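You operate a simulated robot arm through the tools that you are given. There is no shell and no other tool.

You run a simulated robot arm. Do the job below in one go: nothing can be reset, and whatever is moved stays where it is left.

JOB
Shut carton ONE and stick on the label that the yellow card names.
Fine: the card lies beside it; lay the label straight in the LABEL HERE frame and press it down.

The check looks at the end state, three seconds after you hand in, the way a careful person would. Anything else that was tipped, shoved, dropped, spilled or broken makes it a failure.

ROBOT AND FRAMES
A 7-joint arm with a two-finger parallel gripper, fixed in place. Base frame: the origin is on the floor under the middle of its stand, x ahead of it, y to its left, z up; the work surface is at about z = 850. Readings come in mm, degrees, newtons and seconds.
With the tool pointing down near the work surface it reaches from about 100 to 600 mm from the base axis. Its first joint turns from -166.0 to 166.0 degrees. Payload 1.57 kg.
The tool frame sits at the grasp point between the pads (the TCP): z along the fingers, y along the line on which they close. The tips reach 30 mm beyond it. The gripper opens to 80 mm. The fingers are 17 mm wide and 12 mm thick; the gripper's body (40 by 82 mm) begins 80 mm behind the TCP.
Orientation is that of the tool frame in the base frame, as a unit quaternion [x, y, z, w]. With the fingers straight down and closing along the base's y, the tool's x points along the base's -x, its y along +y and its z along -z.

CONTROLS
- The arm moves only by the tool send_rows. Its argument "motion" is a list that holds one entry, the list of rows, each a list of 7 numbers: the shift along the base's x, y, z in m, then the turn, a rotation vector about the base's x, y, z in degrees, then the finger opening in m, from 0 to 0.08. In form: [[[dx, dy, dz, wx, wy, wz, grip], ...]]. A call has 1 to 20 rows; each row is the pose to reach, as a shift and turn from the pose commanded when the call began. A row lasts 0.2 s, in which the tool goes at most 50 mm and 8.6 degrees; a call with a longer step from one row to the next is refused whole, and so is a gripper value outside its range. Where a pose cannot be reached the arm comes as near as it can. A force on the tool above 40 N (or 10 N above the force at the start of the call, whichever is more), or a blocked arm, ends the call early, and 0.2 s more pass. Each finger travels about 72 mm/s and halts on what it meets, pressing with about 25 N; the grip force reading is that of the motor and also rises with nothing between the fingers. The clock runs only during rows and for 0.2 s after the last one: add rows that repeat a pose to give the fingers time. The reply holds the time, the measured pose of the TCP, the force on the tool along the base axes, the opening and the grip force, in the units named above and with some noise, with the torque about the TCP (base axes, N m) and any sound that the robot's microphone picked up.
- Cameras (640 x 400 px; columns grow to the right, rows downward): "scene" is fixed at [221.6, -649.1, 1551.5]; the picture's right is [0.93, -0.36, 0.00], its down [-0.16, -0.43, -0.89] and it looks along [0.32, 0.83, -0.46] (base axes); focal length 318 px, centre (320, 200). "wrist" rides on the gripper at [72, -7, -122] in the tool frame; the picture's right is [0.09, 1.00, 0.00], its down [-0.84, 0.08, -0.54] and it looks along [-0.54, 0.05, 0.84] (tool axes); focal length 238 px, centre (320, 200). There is no depth. A picture from a camera that has moved, and an enlarged one, comes with that camera's place and axes in the base frame and with its lens.
- grab_frame(camera): a new picture of that camera. The clock stands still meanwhile.
- lift_body(by): slides the trunk up (or, below 0, down) by that many mm; the arm rides with it, the base frame stays. It gives what a move gives, with no picture.
- zoom(camera, box): a new picture of the part [left, top, right, bottom] of that camera's present view, enlarged. The clock stands still meanwhile.
- finish_job(): hands the job in; it is judged then, once.

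Nothing tells you positions but the pictures and the camera data. Unless the task says otherwise, let go and move clear before handing in.

The tools are called as name(argument=value, ...) on one line, values as JSON. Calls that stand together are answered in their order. send_rows: Moves the arm, as the interface text tells. Its arguments: {"type":"object","properties":{"motion":{"type":"array","items":{"type":"array","items":{"type":"array","items":{"type":"number"}}}}},"required":["motion"]} The other tools are called the same way: lift_body (by) moves the trunk up or down; grab_frame (camera) takes a picture; zoom (camera, box) takes an enlarged picture of a part of a camera's view; finish_job () hands the job in.

At the start:

```text
t: 0.0
ee_pos: [347.2, 250.7, 1275.8]
tool_rot: [-0.001, 1.0, 0.0, -0.001]
force: [0.1, -0.3, -0.6]
ft_torque: [-0.02, 0.0, -0.01]
gripper_width: 80.2
grip_force: 0.0
trunk travel left (down, up): [-750.0, 240.0]
```

scene: 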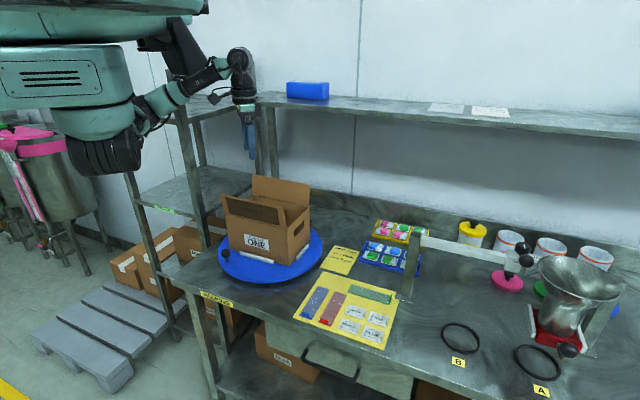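
wrist: 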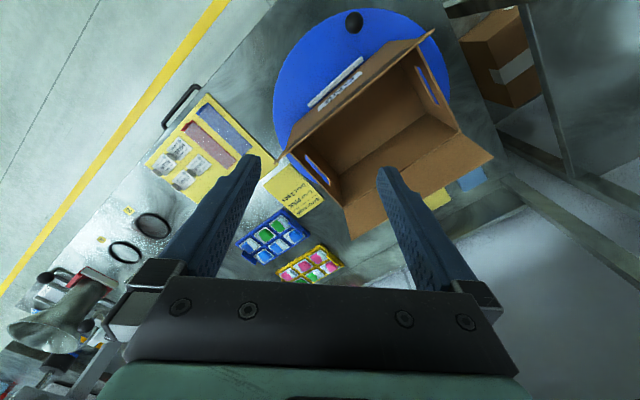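

I see an open carton ONE on a blue turntable, a yellow card beside it, and a yellow sheet with labels. I'll zoom in to read the card and the labels before moving anything.

zoom(camera="scene", box=[200, 160, 340, 290])

zoom(camera="scene", box=[290, 240, 410, 350])

zoom(camera="wrist", box=[250, 150, 340, 220])

zoom(camera="wrist", box=[140, 90, 260, 200])

zoom(camera="scene", box=[315, 235, 375, 285])

```text
3.08 times, centred on (270, 225) of scene
camera zoom: at [221.6, -649.1, 1551.5], right [0.93, -0.36, 0.0], down [-0.16, -0.43, -0.89], along [0.32, 0.83, -0.46], focal length 979 px, centre (474, 123)
```

zoom: 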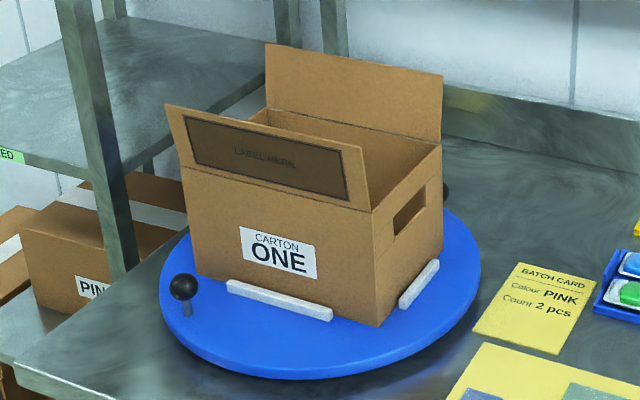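

```text
3.64 times, centred on (350, 295) of scene
camera zoom: at [221.6, -649.1, 1551.5], right [0.93, -0.36, 0.0], down [-0.16, -0.43, -0.89], along [0.32, 0.83, -0.46], focal length 1157 px, centre (211, -146)
```

zoom: 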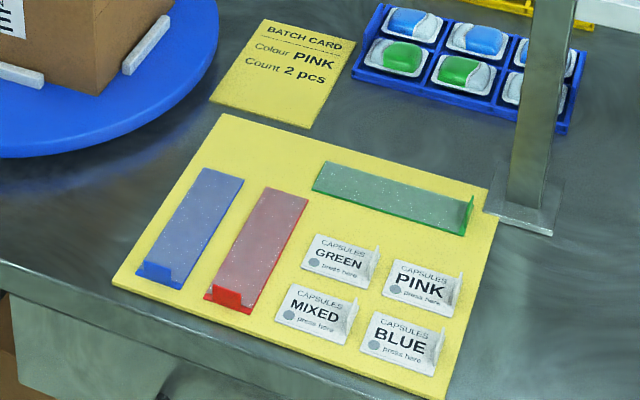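

```text
5.71 times, centred on (295, 185) of wrist
camera zoom: at [276.8, 243.7, 1398.3], right [-0.09, 1.0, 0.0], down [0.84, 0.08, 0.54], along [0.54, 0.05, -0.84], focal length 1362 px, centre (463, 286)
```

zoom: 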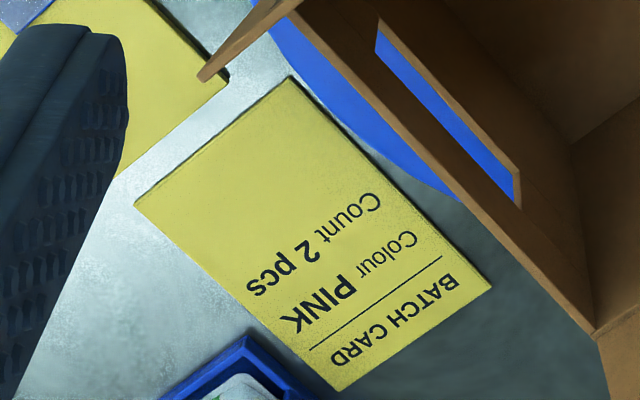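

```text
3.64 times, centred on (200, 145) of wrist
camera zoom: at [276.8, 243.7, 1398.3], right [-0.09, 1.0, 0.0], down [0.84, 0.08, 0.54], along [0.54, 0.05, -0.84], focal length 867 px, centre (756, 400)
```

zoom: 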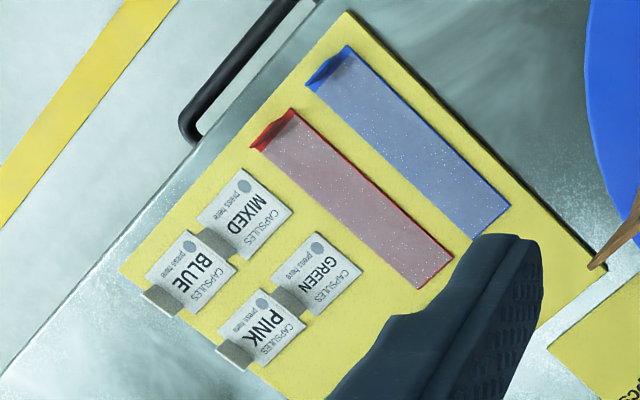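

```text
8.00 times, centred on (345, 260) of scene
camera zoom: at [221.6, -649.1, 1551.5], right [0.93, -0.36, 0.0], down [-0.16, -0.43, -0.89], along [0.32, 0.83, -0.46], focal length 2545 px, centre (120, -280)
```

zoom: 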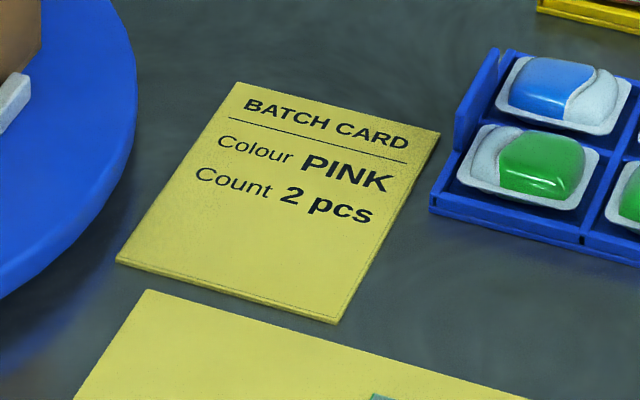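

The card says PINK, so the PINK label is the one to use. I'll take closer looks at the label tabs, the flaps and the inside of the carton to work out their geometry.

zoom(camera="scene", box=[360, 295, 400, 350])

zoom(camera="scene", box=[215, 170, 315, 235])

zoom(camera="wrist", box=[265, 0, 505, 240])

zoom(camera="wrist", box=[160, 130, 220, 200])

zoom(camera="scene", box=[330, 300, 400, 355])

```text
7.27 times, centred on (380, 322) of scene
camera zoom: at [221.6, -649.1, 1551.5], right [0.93, -0.36, 0.0], down [-0.16, -0.43, -0.89], along [0.32, 0.83, -0.46], focal length 2314 px, centre (-116, -691)
```

zoom: 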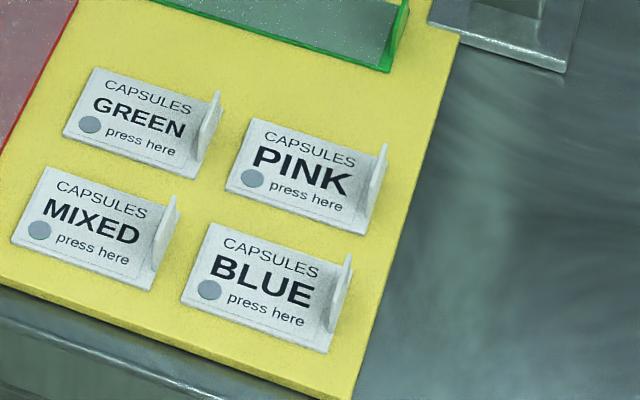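

```text
6.15 times, centred on (265, 202) of scene
camera zoom: at [221.6, -649.1, 1551.5], right [0.93, -0.36, 0.0], down [-0.16, -0.43, -0.89], along [0.32, 0.83, -0.46], focal length 1958 px, centre (658, 185)
```

zoom: 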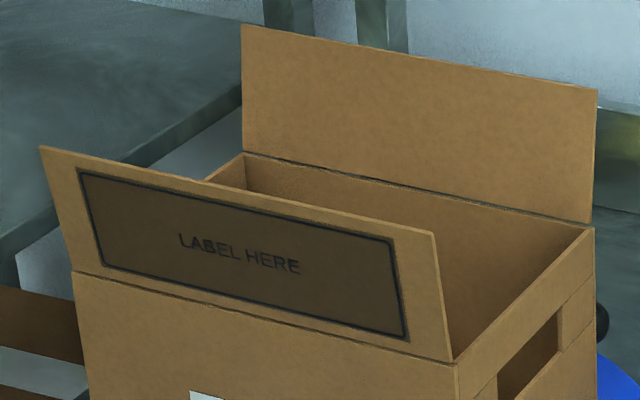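

```text
1.67 times, centred on (385, 120) of wrist
camera zoom: at [276.8, 243.7, 1398.3], right [-0.09, 1.0, 0.0], down [0.84, 0.08, 0.54], along [0.54, 0.05, -0.84], focal length 397 px, centre (212, 333)
```

zoom: 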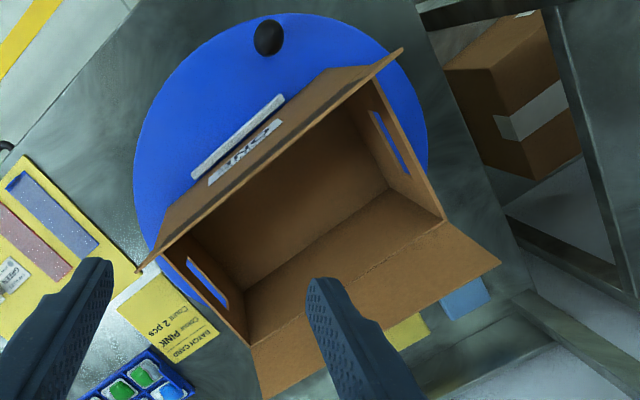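

```text
5.71 times, centred on (190, 165) of wrist
camera zoom: at [276.8, 243.7, 1398.3], right [-0.09, 1.0, 0.0], down [0.84, 0.08, 0.54], along [0.54, 0.05, -0.84], focal length 1362 px, centre (1063, 400)
```

zoom: 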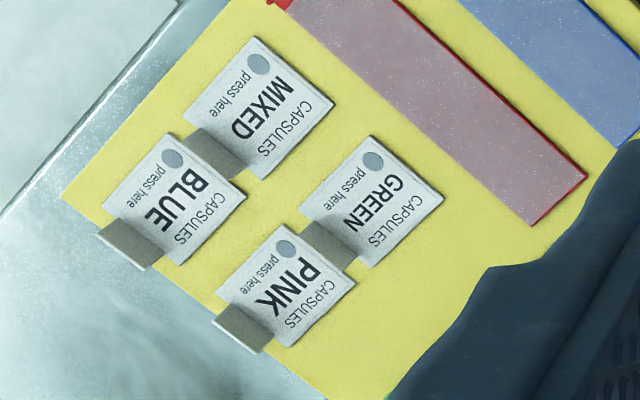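

```text
7.27 times, centred on (365, 328) of scene
camera zoom: at [221.6, -649.1, 1551.5], right [0.93, -0.36, 0.0], down [-0.16, -0.43, -0.89], along [0.32, 0.83, -0.46], focal length 2314 px, centre (-7, -727)
```

zoom: 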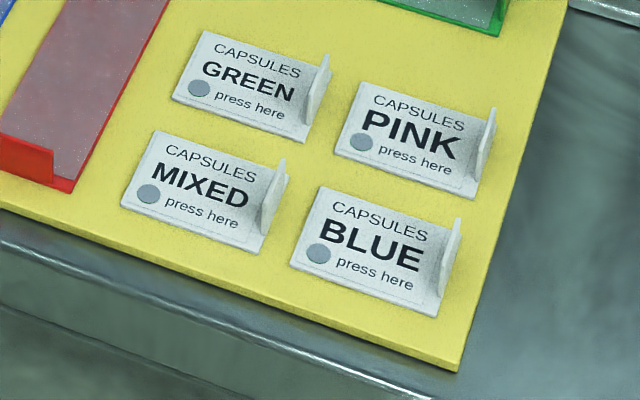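

The two camera views put the work surface nearer z≈820 than 850, and the PINK label at roughly (613, -97). I'll move the wrist camera up over the label sheet to check these numbers before touching anything.

send_rows(motion=[[[0.02, -0.045, -0.0, 0, 0, 0, 0.08], [0.04, -0.09, -0.0, 0, 0, 0, 0.08], [0.06, -0.135, -0.01, 0, 0, 0, 0.08], [0.075, -0.18, -0.02, 0, 0, 0, 0.08], [0.09, -0.225, -0.03, 0, 0, 0, 0.08], [0.1, -0.27, -0.04, 0, 0, 0, 0.08], [0.11, -0.31, -0.06, 0, 0, 0, 0.08], [0.12, -0.345, -0.09, 0, 0, 0, 0.08], [0.123, -0.346, -0.13, 0, 0, 0, 0.08], [0.123, -0.346, -0.17, 0, 0, 0, 0.08], [0.123, -0.346, -0.176, 0, 0, 0, 0.08]]])

```text
refused: row 3 steps farther than a row can; nothing moved
```

That call was refused because one step was slightly too long. I'll send the same move with smaller steps.

send_rows(motion=[[[0.015, -0.04, 0, 0, 0, 0, 0.08], [0.03, -0.08, 0, 0, 0, 0, 0.08], [0.045, -0.12, -0.01, 0, 0, 0, 0.08], [0.06, -0.16, -0.02, 0, 0, 0, 0.08], [0.075, -0.2, -0.03, 0, 0, 0, 0.08], [0.09, -0.24, -0.04, 0, 0, 0, 0.08], [0.105, -0.28, -0.05, 0, 0, 0, 0.08], [0.115, -0.315, -0.075, 0, 0, 0, 0.08], [0.123, -0.346, -0.1, 0, 0, 0, 0.08], [0.123, -0.346, -0.14, 0, 0, 0, 0.08], [0.123, -0.346, -0.176, 0, 0, 0, 0.08], [0.123, -0.346, -0.176, 0, 0, 0, 0.08]]])

grab_frame(camera="wrist")

grab_frame(camera="scene")

```text
t: 2.6
ee_pos: [473.3, -93.5, 1101.0]
tool_rot: [-0.002, 1.0, 0.0, 0.001]
force: [0.1, -0.5, -0.8]
ft_torque: [0.01, -0.02, 0.02]
gripper_width: 80.0
grip_force: 0.0
trunk travel left (down, up): [-750.0, 240.0]
```

```text
taken
camera wrist: at [401.4, -100.9, 1223.3], right [-0.09, 1.0, 0.0], down [0.84, 0.08, 0.54], along [0.54, 0.05, -0.84], focal length 238 px, centre (320, 200)
```

wrist: 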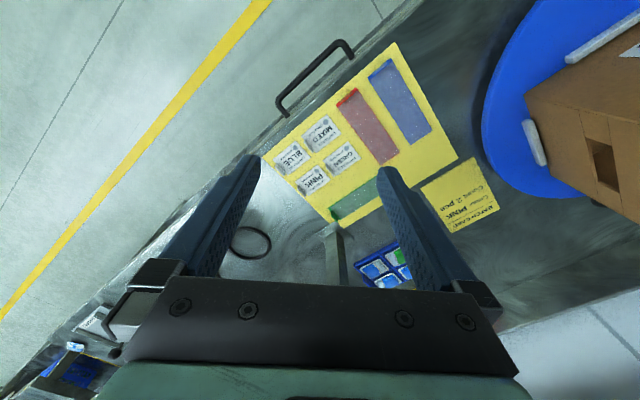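

```text
taken
```

scene: 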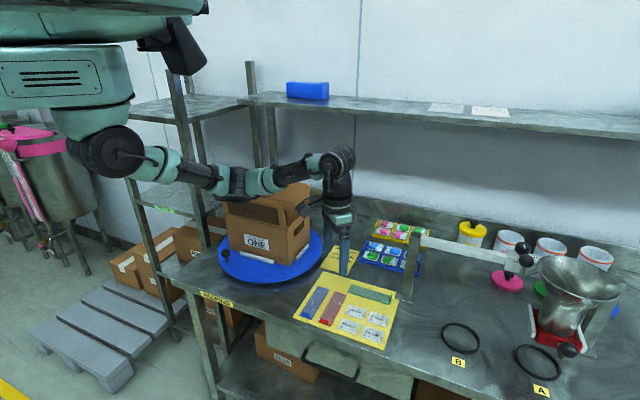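

The arm is above the bench and hasn't touched anything. I'll zoom the wrist view on the labels to fix their position and orientation.

zoom(camera="wrist", box=[265, 105, 365, 205])

zoom(camera="wrist", box=[410, 150, 510, 240])

zoom(camera="wrist", box=[285, 150, 345, 200])

```text
4.00 times, centred on (315, 155) of wrist
camera zoom: at [401.4, -100.9, 1223.3], right [-0.09, 1.0, 0.0], down [0.84, 0.08, 0.54], along [0.54, 0.05, -0.84], focal length 953 px, centre (340, 380)
```

zoom: 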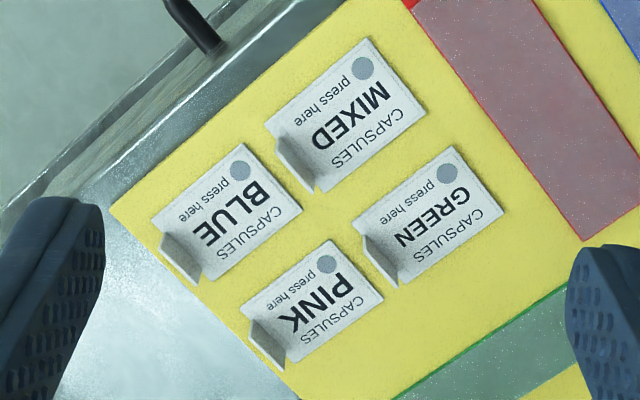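

```text
4.44 times, centred on (460, 195) of wrist
camera zoom: at [401.4, -100.9, 1223.3], right [-0.09, 1.0, 0.0], down [0.84, 0.08, 0.54], along [0.54, 0.05, -0.84], focal length 1059 px, centre (-302, 222)
```

zoom: 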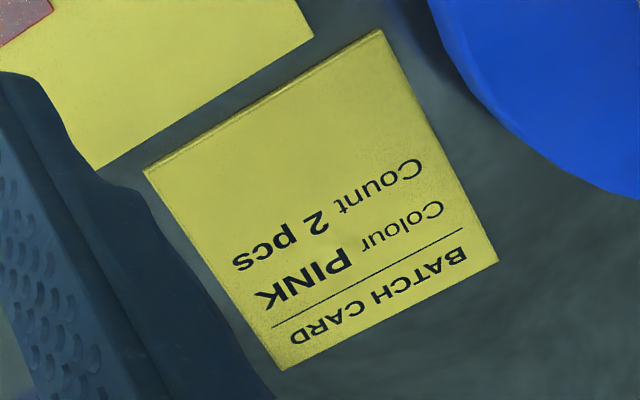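

```text
8.00 times, centred on (315, 175) of wrist
camera zoom: at [401.4, -100.9, 1223.3], right [-0.09, 1.0, 0.0], down [0.84, 0.08, 0.54], along [0.54, 0.05, -0.84], focal length 1907 px, centre (360, 400)
```

zoom: 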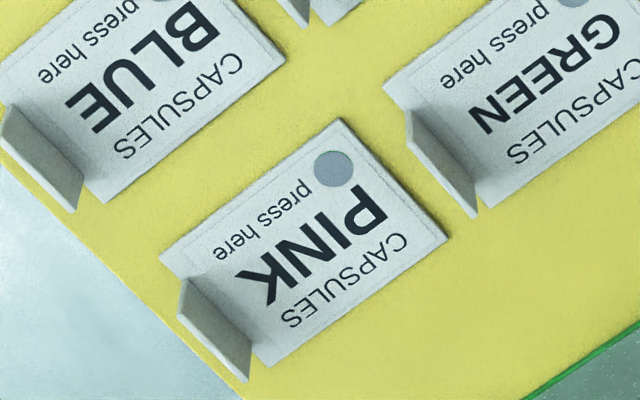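

The label's long axis runs about (0.71, -0.71), with the tab upright at its far right end near (633, -114). That is about 644 mm from the base axis, so I'll test whether the arm reaches there at a safe height.

send_rows(motion=[[[0.02, -0.003, -0.015, 0, 0, 7.5, 0.08], [0.045, -0.006, -0.03, 0, 0, 15, 0.08], [0.07, -0.009, -0.045, 0, 0, 22.5, 0.08], [0.095, -0.012, -0.06, 0, 0, 30, 0.08], [0.12, -0.015, -0.075, 0, 0, 37.5, 0.08], [0.145, -0.018, -0.09, 0, 0, 45, 0.08], [0.163, -0.02, -0.12, 0, 0, 45, 0.08], [0.163, -0.02, -0.15, 0, 0, 45, 0.08], [0.163, -0.02, -0.15, 0, 0, 45, 0.08]]])

grab_frame(camera="wrist")

grab_frame(camera="scene")

```text
t: 4.6
ee_pos: [619.8, -116.7, 956.9]
tool_rot: [-0.383, 0.924, -0.001, 0.0]
force: [1.4, 0.7, 0.1]
ft_torque: [-0.03, 0.01, -0.01]
gripper_width: 80.1
grip_force: 0.0
out of reach, approached as far as the arm can: row 7, 8, 9
trunk travel left (down, up): [-750.0, 240.0]
```

```text
taken
camera wrist: at [574.1, -173.3, 1078.8], right [-0.77, 0.64, 0.0], down [0.54, 0.65, 0.54], along [0.35, 0.42, -0.84], focal length 238 px, centre (320, 200)
```

wrist: 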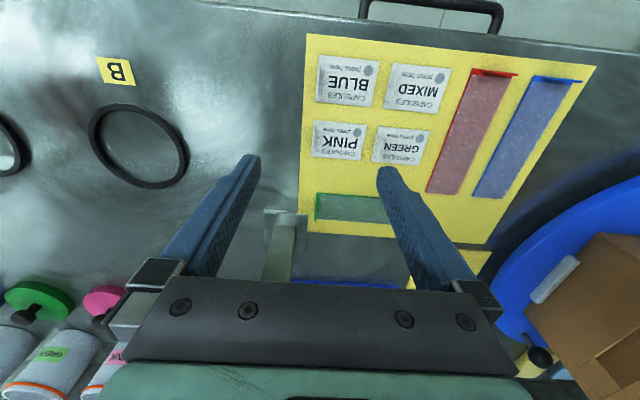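

```text
taken
```

scene: 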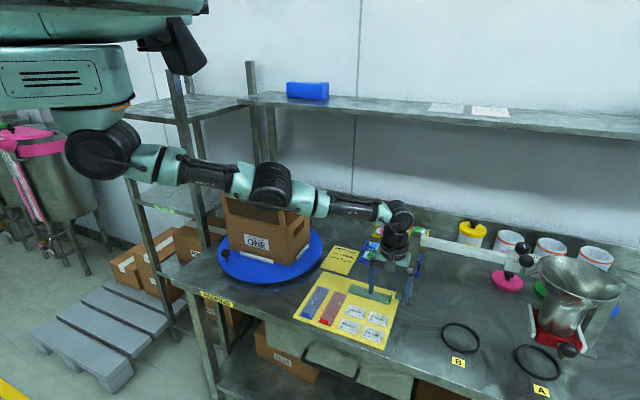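

The arm stretched out at about 631 mm radius, with the shoulder high above the wrist. Lowering the trunk later should give the extra reach for the label. First I'll shut the carton, far flap then label flap, so I'm raising and swinging over to look straight down on it.

send_rows(motion=[[[-0.01, 0.01, 0.03, 0, 0, -7.5, 0.08], [-0.025, 0.025, 0.06, 0, 0, -15, 0.08], [-0.045, 0.04, 0.09, 0, 0, -22.5, 0.08], [-0.065, 0.06, 0.12, 0, 0, -30, 0.08], [-0.085, 0.08, 0.15, 0, 0, -37.5, 0.08], [-0.105, 0.1, 0.18, 0, 0, -45, 0.08], [-0.125, 0.12, 0.21, 0, 0, -52.5, 0.08], [-0.145, 0.14, 0.24, 0, 0, -60, 0.08], [-0.165, 0.16, 0.27, 0, 0, -67.5, 0.08], [-0.185, 0.18, 0.3, 0, 0, -75, 0.08], [-0.2, 0.2, 0.32, 0, 0, -82.5, 0.08], [-0.215, 0.225, 0.33, 0, 0, -90, 0.08], [-0.23, 0.26, 0.33, 0, 0, -90, 0.08], [-0.24, 0.3, 0.33, 0, 0, -90, 0.08], [-0.24, 0.3, 0.33, 0, 0, -90, 0.08]]])

grab_frame(camera="wrist")

grab_frame(camera="scene")

```text
t: 7.8
ee_pos: [380.6, 183.4, 1285.8]
tool_rot: [0.383, 0.924, -0.001, -0.001]
force: [0.0, 0.1, -0.9]
ft_torque: [0.0, 0.0, -0.01]
gripper_width: 80.2
grip_force: 0.0
trunk travel left (down, up): [-750.0, 240.0]
```

```text
taken
camera wrist: at [326.1, 228.4, 1408.4], right [0.64, 0.77, 0.0], down [0.65, -0.54, 0.54], along [0.42, -0.35, -0.84], focal length 238 px, centre (320, 200)
```

wrist: 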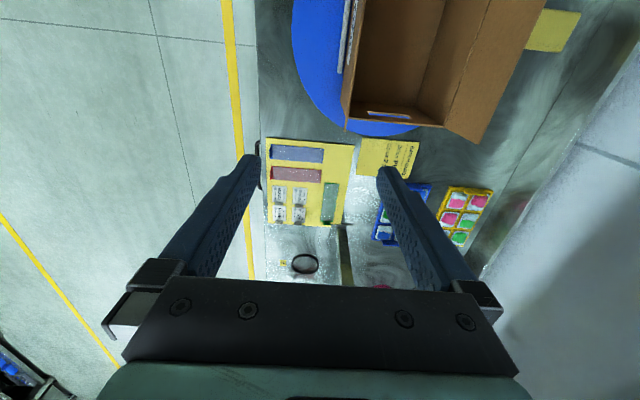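

```text
taken
```

scene: 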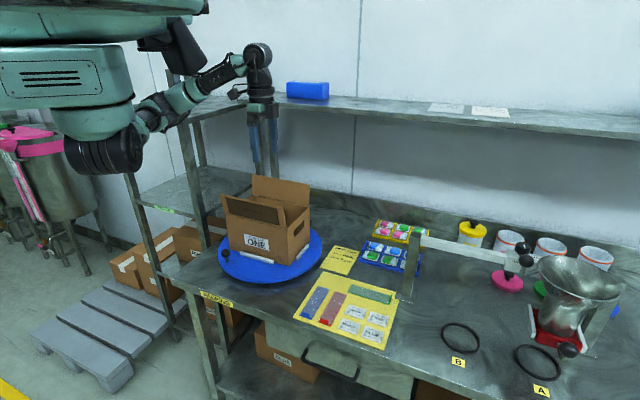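

The commanded pose follows the clamped position, and I'm now at (381, 183, 1286) with the fingers closing along the flap's normal. Next I go high over the middle of the far flap's edge, about (471, 406), and look again.

send_rows(motion=[[[0.017, 0.042, 0.0, 0, 0, 0, 0.08], [0.034, 0.084, 0.0, 0, 0, 0, 0.08], [0.051, 0.126, 0, 0, 0, 0, 0.08], [0.068, 0.168, 0, 0, 0, 0, 0.08], [0.082, 0.2, -0.02, 0, 0, 0, 0.08], [0.09, 0.223, -0.05, 0, 0, 0, 0.08], [0.09, 0.223, -0.09, 0, 0, 0, 0.08], [0.09, 0.223, -0.105, 0, 0, 0, 0.08], [0.09, 0.223, -0.105, 0, 0, 0, 0.08]]])

grab_frame(camera="wrist")

grab_frame(camera="scene")

zoom(camera="scene", box=[200, 90, 340, 290])

```text
t: 9.8
ee_pos: [470.3, 407.4, 1182.3]
tool_rot: [0.383, 0.924, 0.0, 0.0]
force: [0.2, -0.3, 0.9]
ft_torque: [0.02, 0.0, -0.01]
gripper_width: 80.0
grip_force: 0.0
trunk travel left (down, up): [-750.0, 240.0]
```

```text
taken
camera wrist: at [415.0, 453.0, 1303.8], right [0.64, 0.77, 0.0], down [0.65, -0.54, 0.54], along [0.42, -0.35, -0.84], focal length 238 px, centre (320, 200)
```

wrist: 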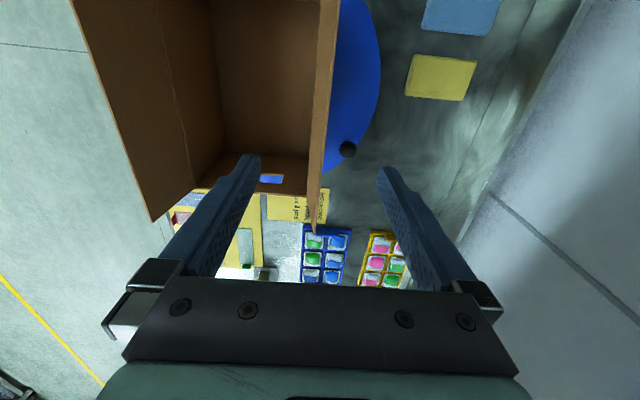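

```text
taken
```

scene: 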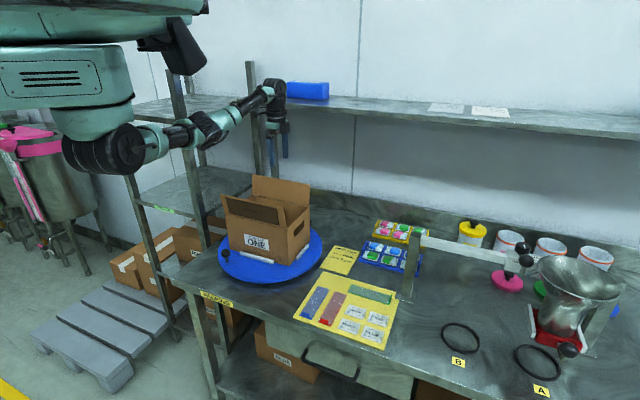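

```text
2.00 times, centred on (270, 190) of scene
camera zoom: at [221.6, -649.1, 1551.5], right [0.93, -0.36, 0.0], down [-0.16, -0.43, -0.89], along [0.32, 0.83, -0.46], focal length 636 px, centre (420, 220)
```

zoom: 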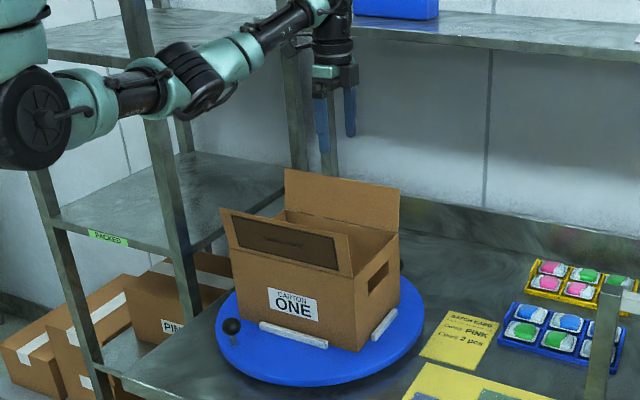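

The flap's edge runs between the open fingers, well centred, with its far corner at about (558, 323, 1085). I'll lower the fingers astride it and drag it inward with the outer finger.

send_rows(motion=[[[0, 0, -0.03, 0, 0, 0, 0.08], [0, 0, -0.06, 0, 0, 0, 0.08], [0, 0, -0.085, 0, 0, 0, 0.08], [0, 0, -0.1, 0, 0, 0, 0.08], [0, 0, -0.1, 0, 0, 0, 0.08]]])

grab_frame(camera="wrist")

zoom(camera="scene", box=[200, 90, 340, 290])

```text
t: 11.0
ee_pos: [469.9, 408.3, 1082.4]
tool_rot: [0.382, 0.924, 0.0, 0.0]
force: [0.1, 0.5, -0.9]
ft_torque: [0.0, 0.02, 0.03]
gripper_width: 80.0
grip_force: 0.1
trunk travel left (down, up): [-750.0, 240.0]
```

```text
taken
camera wrist: at [414.5, 453.6, 1203.8], right [0.64, 0.77, 0.0], down [0.65, -0.54, 0.54], along [0.42, -0.35, -0.84], focal length 238 px, centre (320, 200)
```

wrist: 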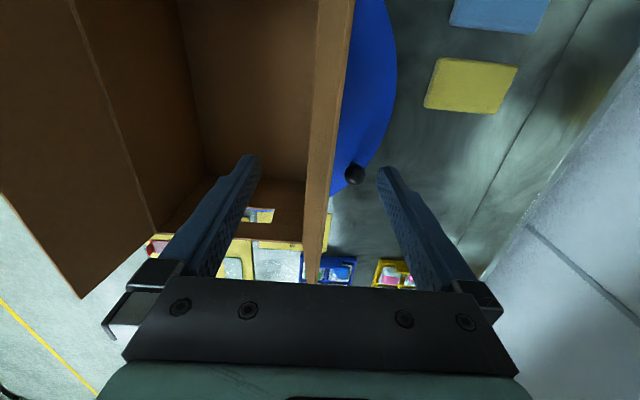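

```text
2.00 times, centred on (270, 190) of scene
camera zoom: at [221.6, -649.1, 1551.5], right [0.93, -0.36, 0.0], down [-0.16, -0.43, -0.89], along [0.32, 0.83, -0.46], focal length 636 px, centre (420, 220)
```

zoom: 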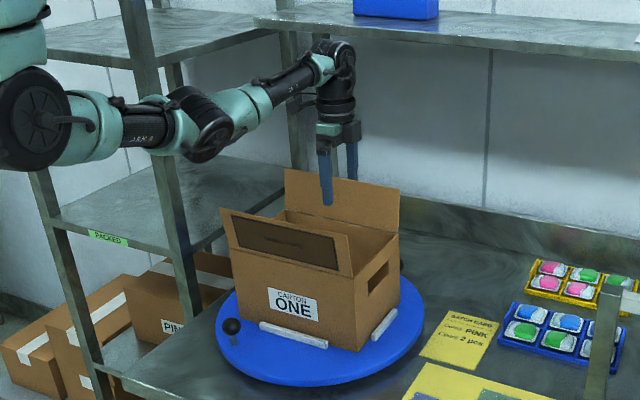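

One finger is on each side of the far flap. I'm dragging it inward slowly while watching the force.

send_rows(motion=[[[-0.01, -0.01, 0, 0, 0, 0, 0.08], [-0.02, -0.02, 0, 0, 0, 0, 0.08], [-0.028, -0.028, 0, 0, 0, 0, 0.08], [-0.034, -0.034, 0, 0, 0, 0, 0.08], [-0.04, -0.04, 0, 0, 0, 0, 0.08], [-0.046, -0.046, 0, 0, 0, 0, 0.08], [-0.052, -0.052, 0, 0, 0, 0, 0.08], [-0.058, -0.058, 0, 0, 0, 0, 0.08], [-0.064, -0.064, -0.003, 0, 0, 0, 0.08], [-0.07, -0.07, -0.006, 0, 0, 0, 0.08], [-0.076, -0.076, -0.01, 0, 0, 0, 0.08]]])

grab_frame(camera="wrist")

zoom(camera="scene", box=[200, 90, 340, 290])

```text
t: 13.4
ee_pos: [393.0, 331.8, 1071.1]
tool_rot: [0.382, 0.924, 0.0, 0.0]
force: [-0.8, 0.6, 0.4]
ft_torque: [0.03, -0.03, -0.03]
gripper_width: 80.0
grip_force: 0.0
trunk travel left (down, up): [-750.0, 240.0]
```

```text
taken
camera wrist: at [338.3, 376.6, 1194.4], right [0.64, 0.77, 0.0], down [0.65, -0.54, 0.54], along [0.42, -0.35, -0.84], focal length 238 px, centre (320, 200)
```

wrist: 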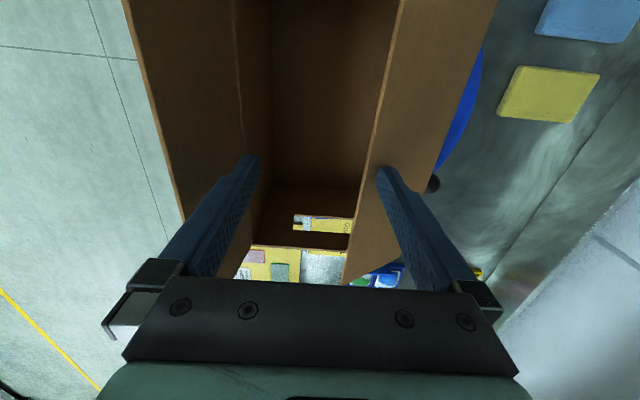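

```text
2.00 times, centred on (270, 190) of scene
camera zoom: at [221.6, -649.1, 1551.5], right [0.93, -0.36, 0.0], down [-0.16, -0.43, -0.89], along [0.32, 0.83, -0.46], focal length 636 px, centre (420, 220)
```

zoom: 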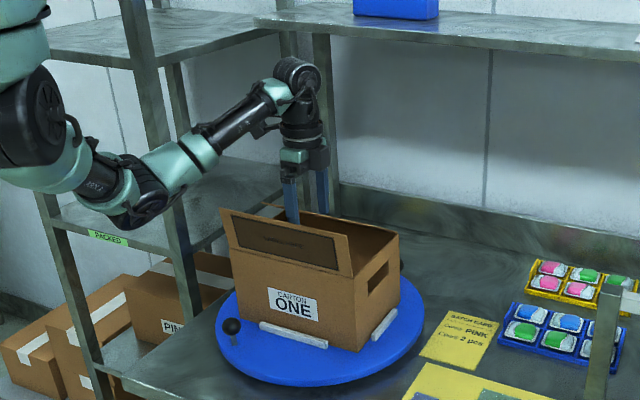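

The far flap now leans about 50° inward and the carton hasn't moved. I'll narrow the fingers a little and press the flap down from above.

send_rows(motion=[[[0, 0, 0, 0, 0, 0, 0.065], [0, 0, -0.005, 0, 0, 0, 0.055], [0, 0, -0.012, 0, 0, 0, 0.05], [0, 0, -0.02, 0, 0, 0, 0.05], [0, 0, -0.026, 0, 0, 0, 0.05], [0, 0, -0.031, 0, 0, 0, 0.05], [0, 0, -0.034, 0, 0, 0, 0.05]]])

grab_frame(camera="wrist")

zoom(camera="scene", box=[200, 130, 320, 280])

```text
t: 15.0
ee_pos: [393.8, 331.7, 1037.4]
tool_rot: [0.382, 0.924, 0.001, -0.001]
force: [0.6, -0.6, 0.0]
ft_torque: [0.0, 0.02, 0.01]
gripper_width: 50.1
grip_force: 0.0
trunk travel left (down, up): [-750.0, 240.0]
```

```text
taken
camera wrist: at [338.6, 377.1, 1159.8], right [0.64, 0.77, 0.0], down [0.65, -0.54, 0.54], along [0.42, -0.34, -0.84], focal length 238 px, centre (320, 200)
```

wrist: 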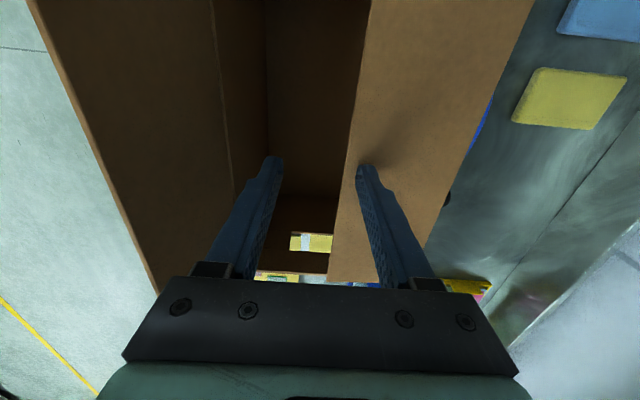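

```text
2.67 times, centred on (260, 205) of scene
camera zoom: at [221.6, -649.1, 1551.5], right [0.93, -0.36, 0.0], down [-0.16, -0.43, -0.89], along [0.32, 0.83, -0.46], focal length 848 px, centre (480, 187)
```

zoom: 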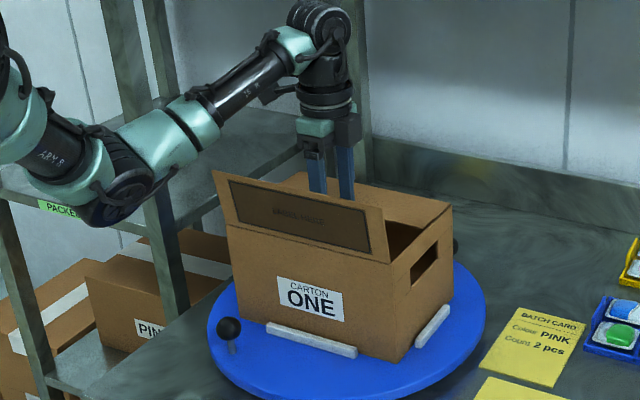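

The far flap looks nearly flat. I'll zoom in to see whether it's fully down.

zoom(camera="scene", box=[240, 185, 300, 235])

zoom(camera="wrist", box=[240, 100, 480, 300])

```text
8.00 times, centred on (270, 210) of scene
camera zoom: at [221.6, -649.1, 1551.5], right [0.93, -0.36, 0.0], down [-0.16, -0.43, -0.89], along [0.32, 0.83, -0.46], focal length 2545 px, centre (720, 120)
```

zoom: 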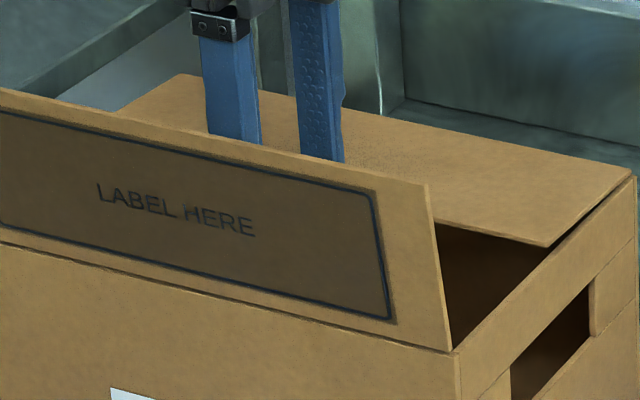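

```text
2.00 times, centred on (360, 200) of wrist
camera zoom: at [338.6, 377.1, 1159.8], right [0.64, 0.77, 0.0], down [0.65, -0.54, 0.54], along [0.42, -0.34, -0.84], focal length 477 px, centre (240, 200)
```

zoom: 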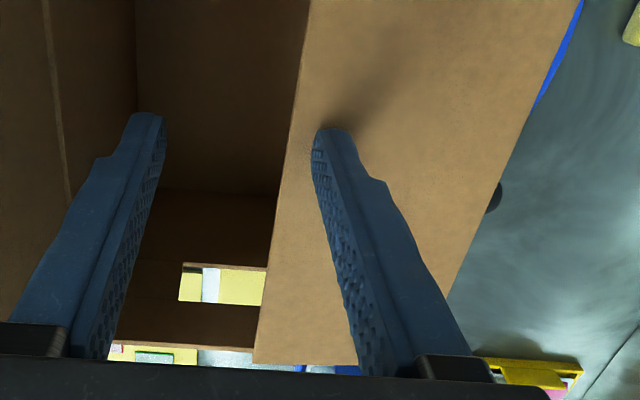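

There's still a gap of about 3–4 mm under the far flap's tip. I'm pressing down a little more in small steps.

send_rows(motion=[[[0, 0, -0.002, 0, 0, 0, 0.05], [0, 0, -0.004, 0, 0, 0, 0.05], [0, 0, -0.006, 0, 0, 0, 0.05], [0, 0, -0.008, 0, 0, 0, 0.05], [0, 0, -0.008, 0, 0, 0, 0.05]]])

zoom(camera="scene", box=[240, 185, 300, 235])

```text
t: 16.2
ee_pos: [393.1, 331.2, 1032.3]
tool_rot: [0.383, 0.924, 0.002, 0.001]
force: [-1.5, 2.0, 13.5]
ft_torque: [0.35, -0.22, 0.07]
gripper_width: 50.2
grip_force: 0.1
trunk travel left (down, up): [-750.0, 240.0]
```

```text
8.00 times, centred on (270, 210) of scene
camera zoom: at [221.6, -649.1, 1551.5], right [0.93, -0.36, 0.0], down [-0.16, -0.43, -0.89], along [0.32, 0.83, -0.46], focal length 2545 px, centre (720, 120)
```

zoom: 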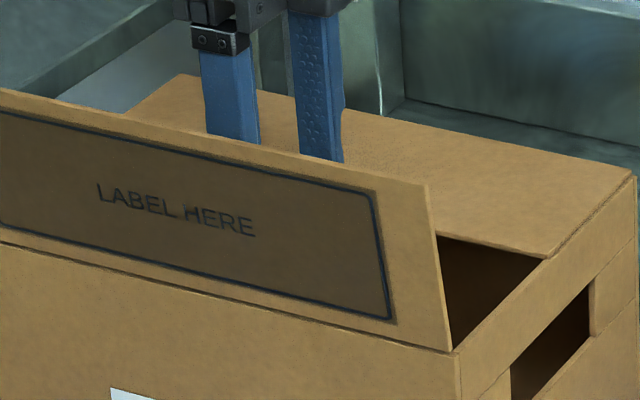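

The far flap is flat, with its surface at z≈1002 and 13.5 N on the tool. I'll lift straight up and see whether it stays down.

send_rows(motion=[[[0, 0, 0.01, 0, 0, 0, 0.05], [0, 0, 0.04, 0, 0, 0, 0.05], [0, 0, 0.08, 0, 0, 0, 0.05], [0, 0, 0.12, 0, 0, 0, 0.05], [0, 0, 0.14, 0, 0, 0, 0.05], [0, 0, 0.14, 0, 0, 0, 0.05]]])

zoom(camera="scene", box=[200, 130, 320, 280])

grab_frame(camera="wrist")

```text
t: 17.6
ee_pos: [393.9, 331.6, 1169.2]
tool_rot: [0.382, 0.924, 0.001, -0.001]
force: [0.3, -0.9, -0.4]
ft_torque: [-0.01, 0.0, -0.01]
gripper_width: 49.9
grip_force: 0.0
trunk travel left (down, up): [-750.0, 240.0]
```

```text
2.67 times, centred on (260, 205) of scene
camera zoom: at [221.6, -649.1, 1551.5], right [0.93, -0.36, 0.0], down [-0.16, -0.43, -0.89], along [0.32, 0.83, -0.46], focal length 848 px, centre (480, 187)
```

zoom: 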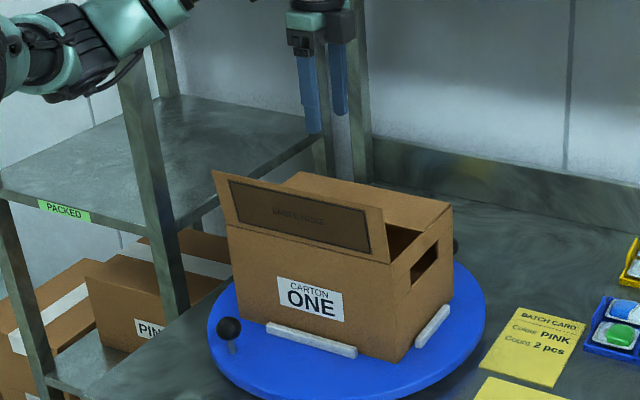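

```text
taken
camera wrist: at [339.1, 376.1, 1291.3], right [0.64, 0.77, 0.0], down [0.65, -0.54, 0.54], along [0.42, -0.35, -0.84], focal length 238 px, centre (320, 200)
```

wrist: 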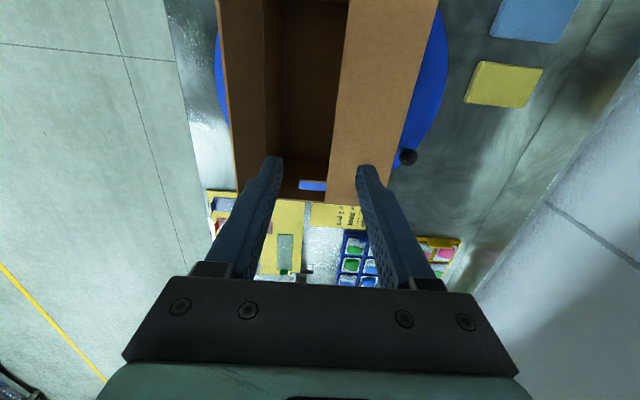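

The far flap stays shut. Next I line up over the label flap's edge, near (339, 284).

send_rows(motion=[[[-0.02, -0.018, 0, 0, 0, 0, 0.06], [-0.04, -0.036, 0, 0, 0, 0, 0.08], [-0.055, -0.048, 0, 0, 0, 0, 0.08], [-0.055, -0.048, 0, 0, 0, 0, 0.08]]])

grab_frame(camera="wrist")

zoom(camera="scene", box=[180, 90, 320, 270])

```text
t: 18.6
ee_pos: [339.6, 283.7, 1169.2]
tool_rot: [0.382, 0.924, 0.001, 0.0]
force: [0.0, 0.0, -0.9]
ft_torque: [-0.02, 0.02, -0.02]
gripper_width: 80.2
grip_force: 0.1
trunk travel left (down, up): [-750.0, 240.0]
```

```text
taken
camera wrist: at [284.4, 328.1, 1290.9], right [0.64, 0.77, 0.0], down [0.65, -0.54, 0.54], along [0.42, -0.35, -0.84], focal length 238 px, centre (320, 200)
```

wrist: 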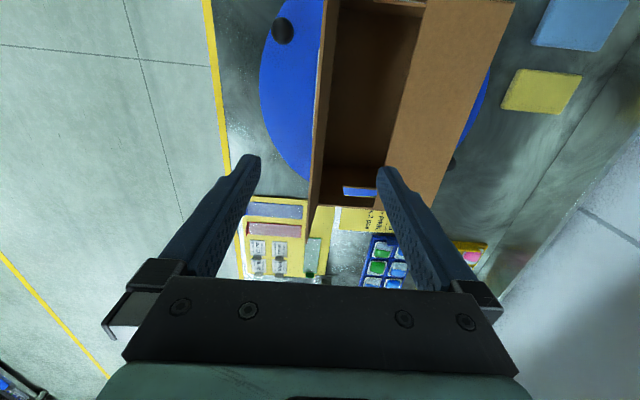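

```text
2.22 times, centred on (250, 180) of scene
camera zoom: at [221.6, -649.1, 1551.5], right [0.93, -0.36, 0.0], down [-0.16, -0.43, -0.89], along [0.32, 0.83, -0.46], focal length 707 px, centre (476, 244)
```

zoom: 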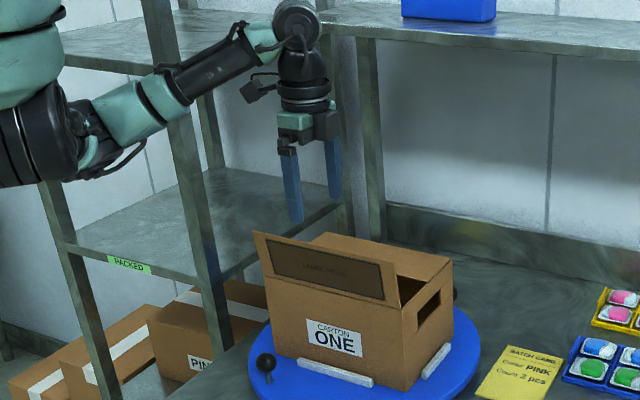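

The label flap's edge sits between the fingers, so I'll lower them astride it.

send_rows(motion=[[[0, 0, -0.03, 0, 0, 0, 0.08], [0, 0, -0.06, 0, 0, 0, 0.08], [0, 0, -0.085, 0, 0, 0, 0.08], [0, 0, -0.087, 0, 0, 0, 0.08]]])

grab_frame(camera="wrist")

zoom(camera="scene", box=[180, 90, 320, 270])

```text
t: 19.6
ee_pos: [338.8, 283.3, 1084.2]
tool_rot: [0.382, 0.924, 0.0, 0.0]
force: [0.2, -0.8, 0.1]
ft_torque: [0.01, 0.0, -0.02]
gripper_width: 79.7
grip_force: 0.1
trunk travel left (down, up): [-750.0, 240.0]
```

```text
taken
camera wrist: at [284.2, 328.7, 1206.1], right [0.64, 0.77, 0.0], down [0.65, -0.54, 0.54], along [0.42, -0.35, -0.84], focal length 238 px, centre (320, 200)
```

wrist: 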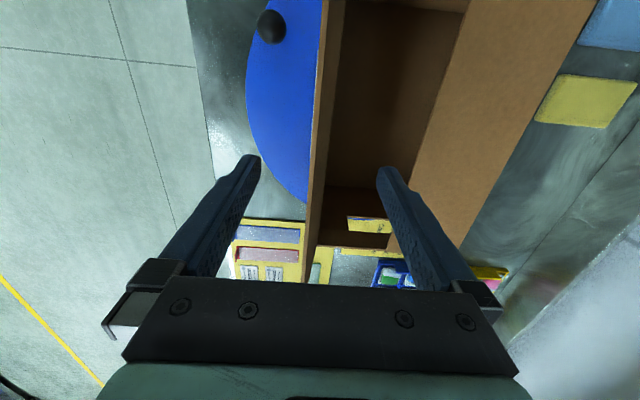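

```text
2.22 times, centred on (250, 180) of scene
camera zoom: at [221.6, -649.1, 1551.5], right [0.93, -0.36, 0.0], down [-0.16, -0.43, -0.89], along [0.32, 0.83, -0.46], focal length 707 px, centre (476, 244)
```

zoom: 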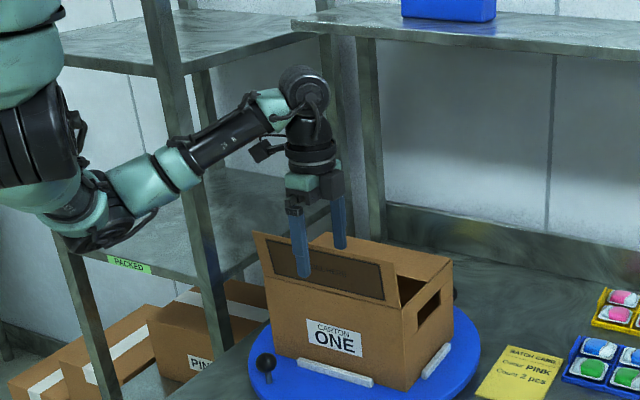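

The outer finger is in front of the label flap. I'm pushing the flap over toward the back.

send_rows(motion=[[[0.01, 0.01, 0, 0, 0, 0, 0.08], [0.02, 0.02, 0, 0, 0, 0, 0.08], [0.028, 0.028, 0, 0, 0, 0, 0.08], [0.034, 0.034, 0, 0, 0, 0, 0.08], [0.04, 0.04, 0, 0, 0, 0, 0.08], [0.046, 0.046, 0, 0, 0, 0, 0.08], [0.052, 0.052, 0, 0, 0, 0, 0.08], [0.058, 0.058, 0, 0, 0, 0, 0.08], [0.064, 0.064, -0.004, 0, 0, 0, 0.08], [0.07, 0.07, -0.008, 0, 0, 0, 0.08], [0.076, 0.076, -0.013, 0, 0, 0, 0.08]]])

grab_frame(camera="wrist")

zoom(camera="scene", box=[180, 90, 320, 270])

```text
t: 22.0
ee_pos: [413.8, 359.2, 1069.0]
tool_rot: [0.383, 0.924, 0.001, -0.001]
force: [0.4, -0.5, 0.4]
ft_torque: [0.01, -0.04, -0.01]
gripper_width: 79.8
grip_force: 0.0
trunk travel left (down, up): [-750.0, 240.0]
```

```text
taken
camera wrist: at [359.9, 404.9, 1191.7], right [0.64, 0.77, 0.0], down [0.65, -0.54, 0.54], along [0.42, -0.35, -0.84], focal length 238 px, centre (320, 200)
```

wrist: 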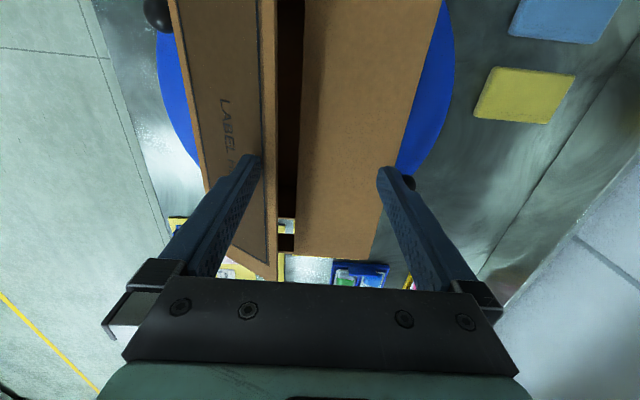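

```text
2.22 times, centred on (250, 180) of scene
camera zoom: at [221.6, -649.1, 1551.5], right [0.93, -0.36, 0.0], down [-0.16, -0.43, -0.89], along [0.32, 0.83, -0.46], focal length 707 px, centre (476, 244)
```

zoom: 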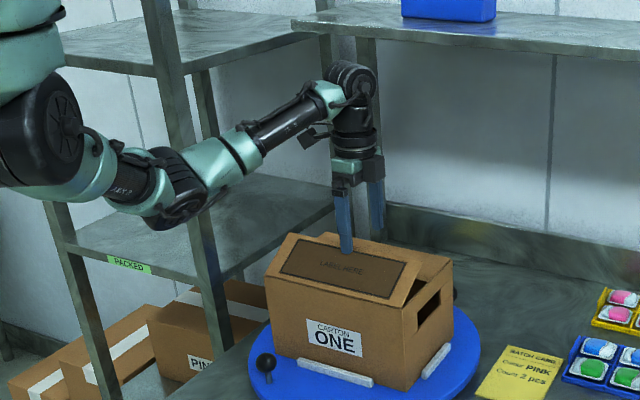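

The label flap leans well in. I'll narrow the fingers and press it down, as I did with the first one.

send_rows(motion=[[[0, 0, 0, 0, 0, 0, 0.065], [0, 0, -0.005, 0, 0, 0, 0.055], [0, 0, -0.012, 0, 0, 0, 0.05], [0, 0, -0.02, 0, 0, 0, 0.05], [0, 0, -0.026, 0, 0, 0, 0.05], [0, 0, -0.031, 0, 0, 0, 0.05], [0, 0, -0.034, 0, 0, 0, 0.05], [0, 0, -0.037, 0, 0, 0, 0.05], [0, 0, -0.04, 0, 0, 0, 0.05], [0, 0, -0.041, 0, 0, 0, 0.05]]])

zoom(camera="scene", box=[220, 180, 310, 240])

grab_frame(camera="wrist")

```text
t: 24.2
ee_pos: [414.8, 359.4, 1033.0]
tool_rot: [0.381, 0.924, 0.004, 0.002]
force: [1.9, 0.3, 23.5]
ft_torque: [0.08, -0.15, -0.06]
gripper_width: 49.5
grip_force: 0.0
trunk travel left (down, up): [-750.0, 240.0]
```

```text
6.67 times, centred on (265, 210) of scene
camera zoom: at [221.6, -649.1, 1551.5], right [0.93, -0.36, 0.0], down [-0.16, -0.43, -0.89], along [0.32, 0.83, -0.46], focal length 2121 px, centre (687, 133)
```

zoom: 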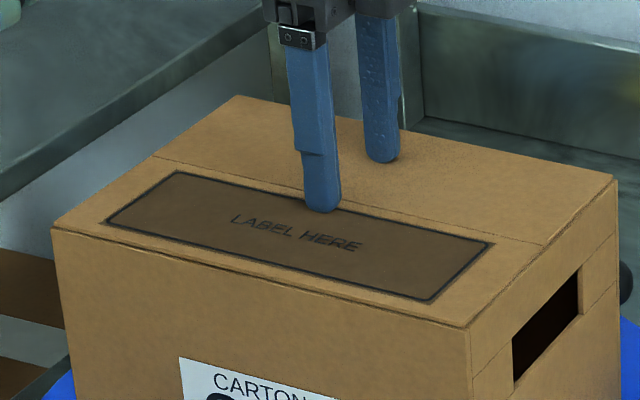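

```text
taken
camera wrist: at [359.2, 403.7, 1154.6], right [0.64, 0.77, 0.01], down [0.64, -0.54, 0.54], along [0.42, -0.34, -0.84], focal length 238 px, centre (320, 200)
```

wrist: 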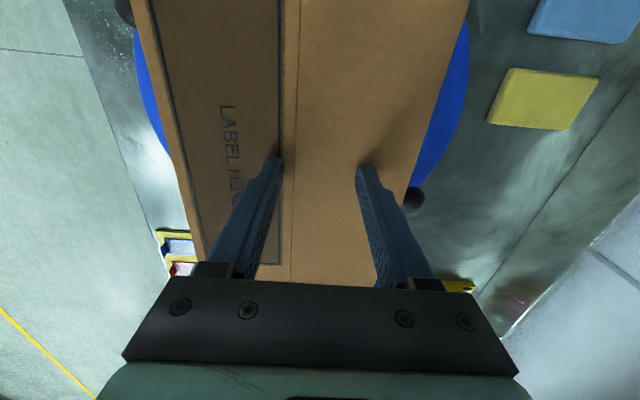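

Both flaps are flat, with the seam closed down the middle. I'll lift off and confirm they stay shut.

send_rows(motion=[[[0, 0, 0.015, 0, 0, 0, 0.05], [0, 0, 0.06, 0, 0, 0, 0.05], [0, 0, 0.1, 0, 0, 0, 0.05], [0, 0, 0.15, 0, 0, 0, 0.05], [-0.01, -0.01, 0.19, 0, 0, 0, 0.05], [-0.02, -0.02, 0.22, 0, 0, 0, 0.05], [-0.02, -0.02, 0.22, 0, 0, 0, 0.05]]])

zoom(camera="scene", box=[220, 180, 310, 240])

grab_frame(camera="wrist")

zoom(camera="scene", box=[200, 160, 340, 290])

```text
t: 25.8
ee_pos: [396.3, 337.8, 1248.2]
tool_rot: [0.382, 0.924, -0.001, 0.0]
force: [0.3, -0.2, -0.3]
ft_torque: [0.02, -0.01, -0.01]
gripper_width: 49.9
grip_force: 0.0
trunk travel left (down, up): [-750.0, 240.0]
```

```text
6.67 times, centred on (265, 210) of scene
camera zoom: at [221.6, -649.1, 1551.5], right [0.93, -0.36, 0.0], down [-0.16, -0.43, -0.89], along [0.32, 0.83, -0.46], focal length 2121 px, centre (687, 133)
```

zoom: 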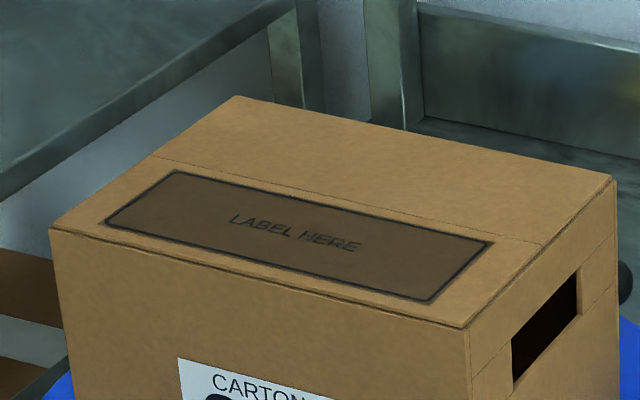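

```text
taken
camera wrist: at [341.7, 383.5, 1369.7], right [0.64, 0.77, 0.0], down [0.65, -0.54, 0.54], along [0.42, -0.35, -0.84], focal length 238 px, centre (320, 200)
```

wrist: 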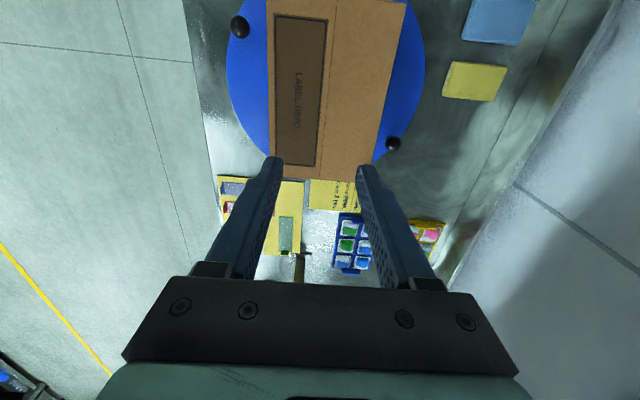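

```text
3.08 times, centred on (270, 225) of scene
camera zoom: at [221.6, -649.1, 1551.5], right [0.93, -0.36, 0.0], down [-0.16, -0.43, -0.89], along [0.32, 0.83, -0.46], focal length 979 px, centre (474, 123)
```

zoom: 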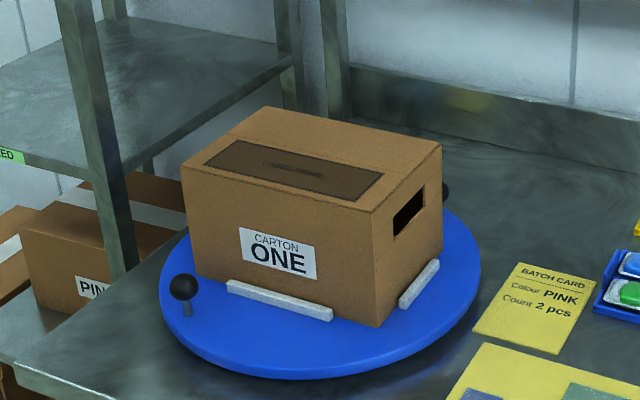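

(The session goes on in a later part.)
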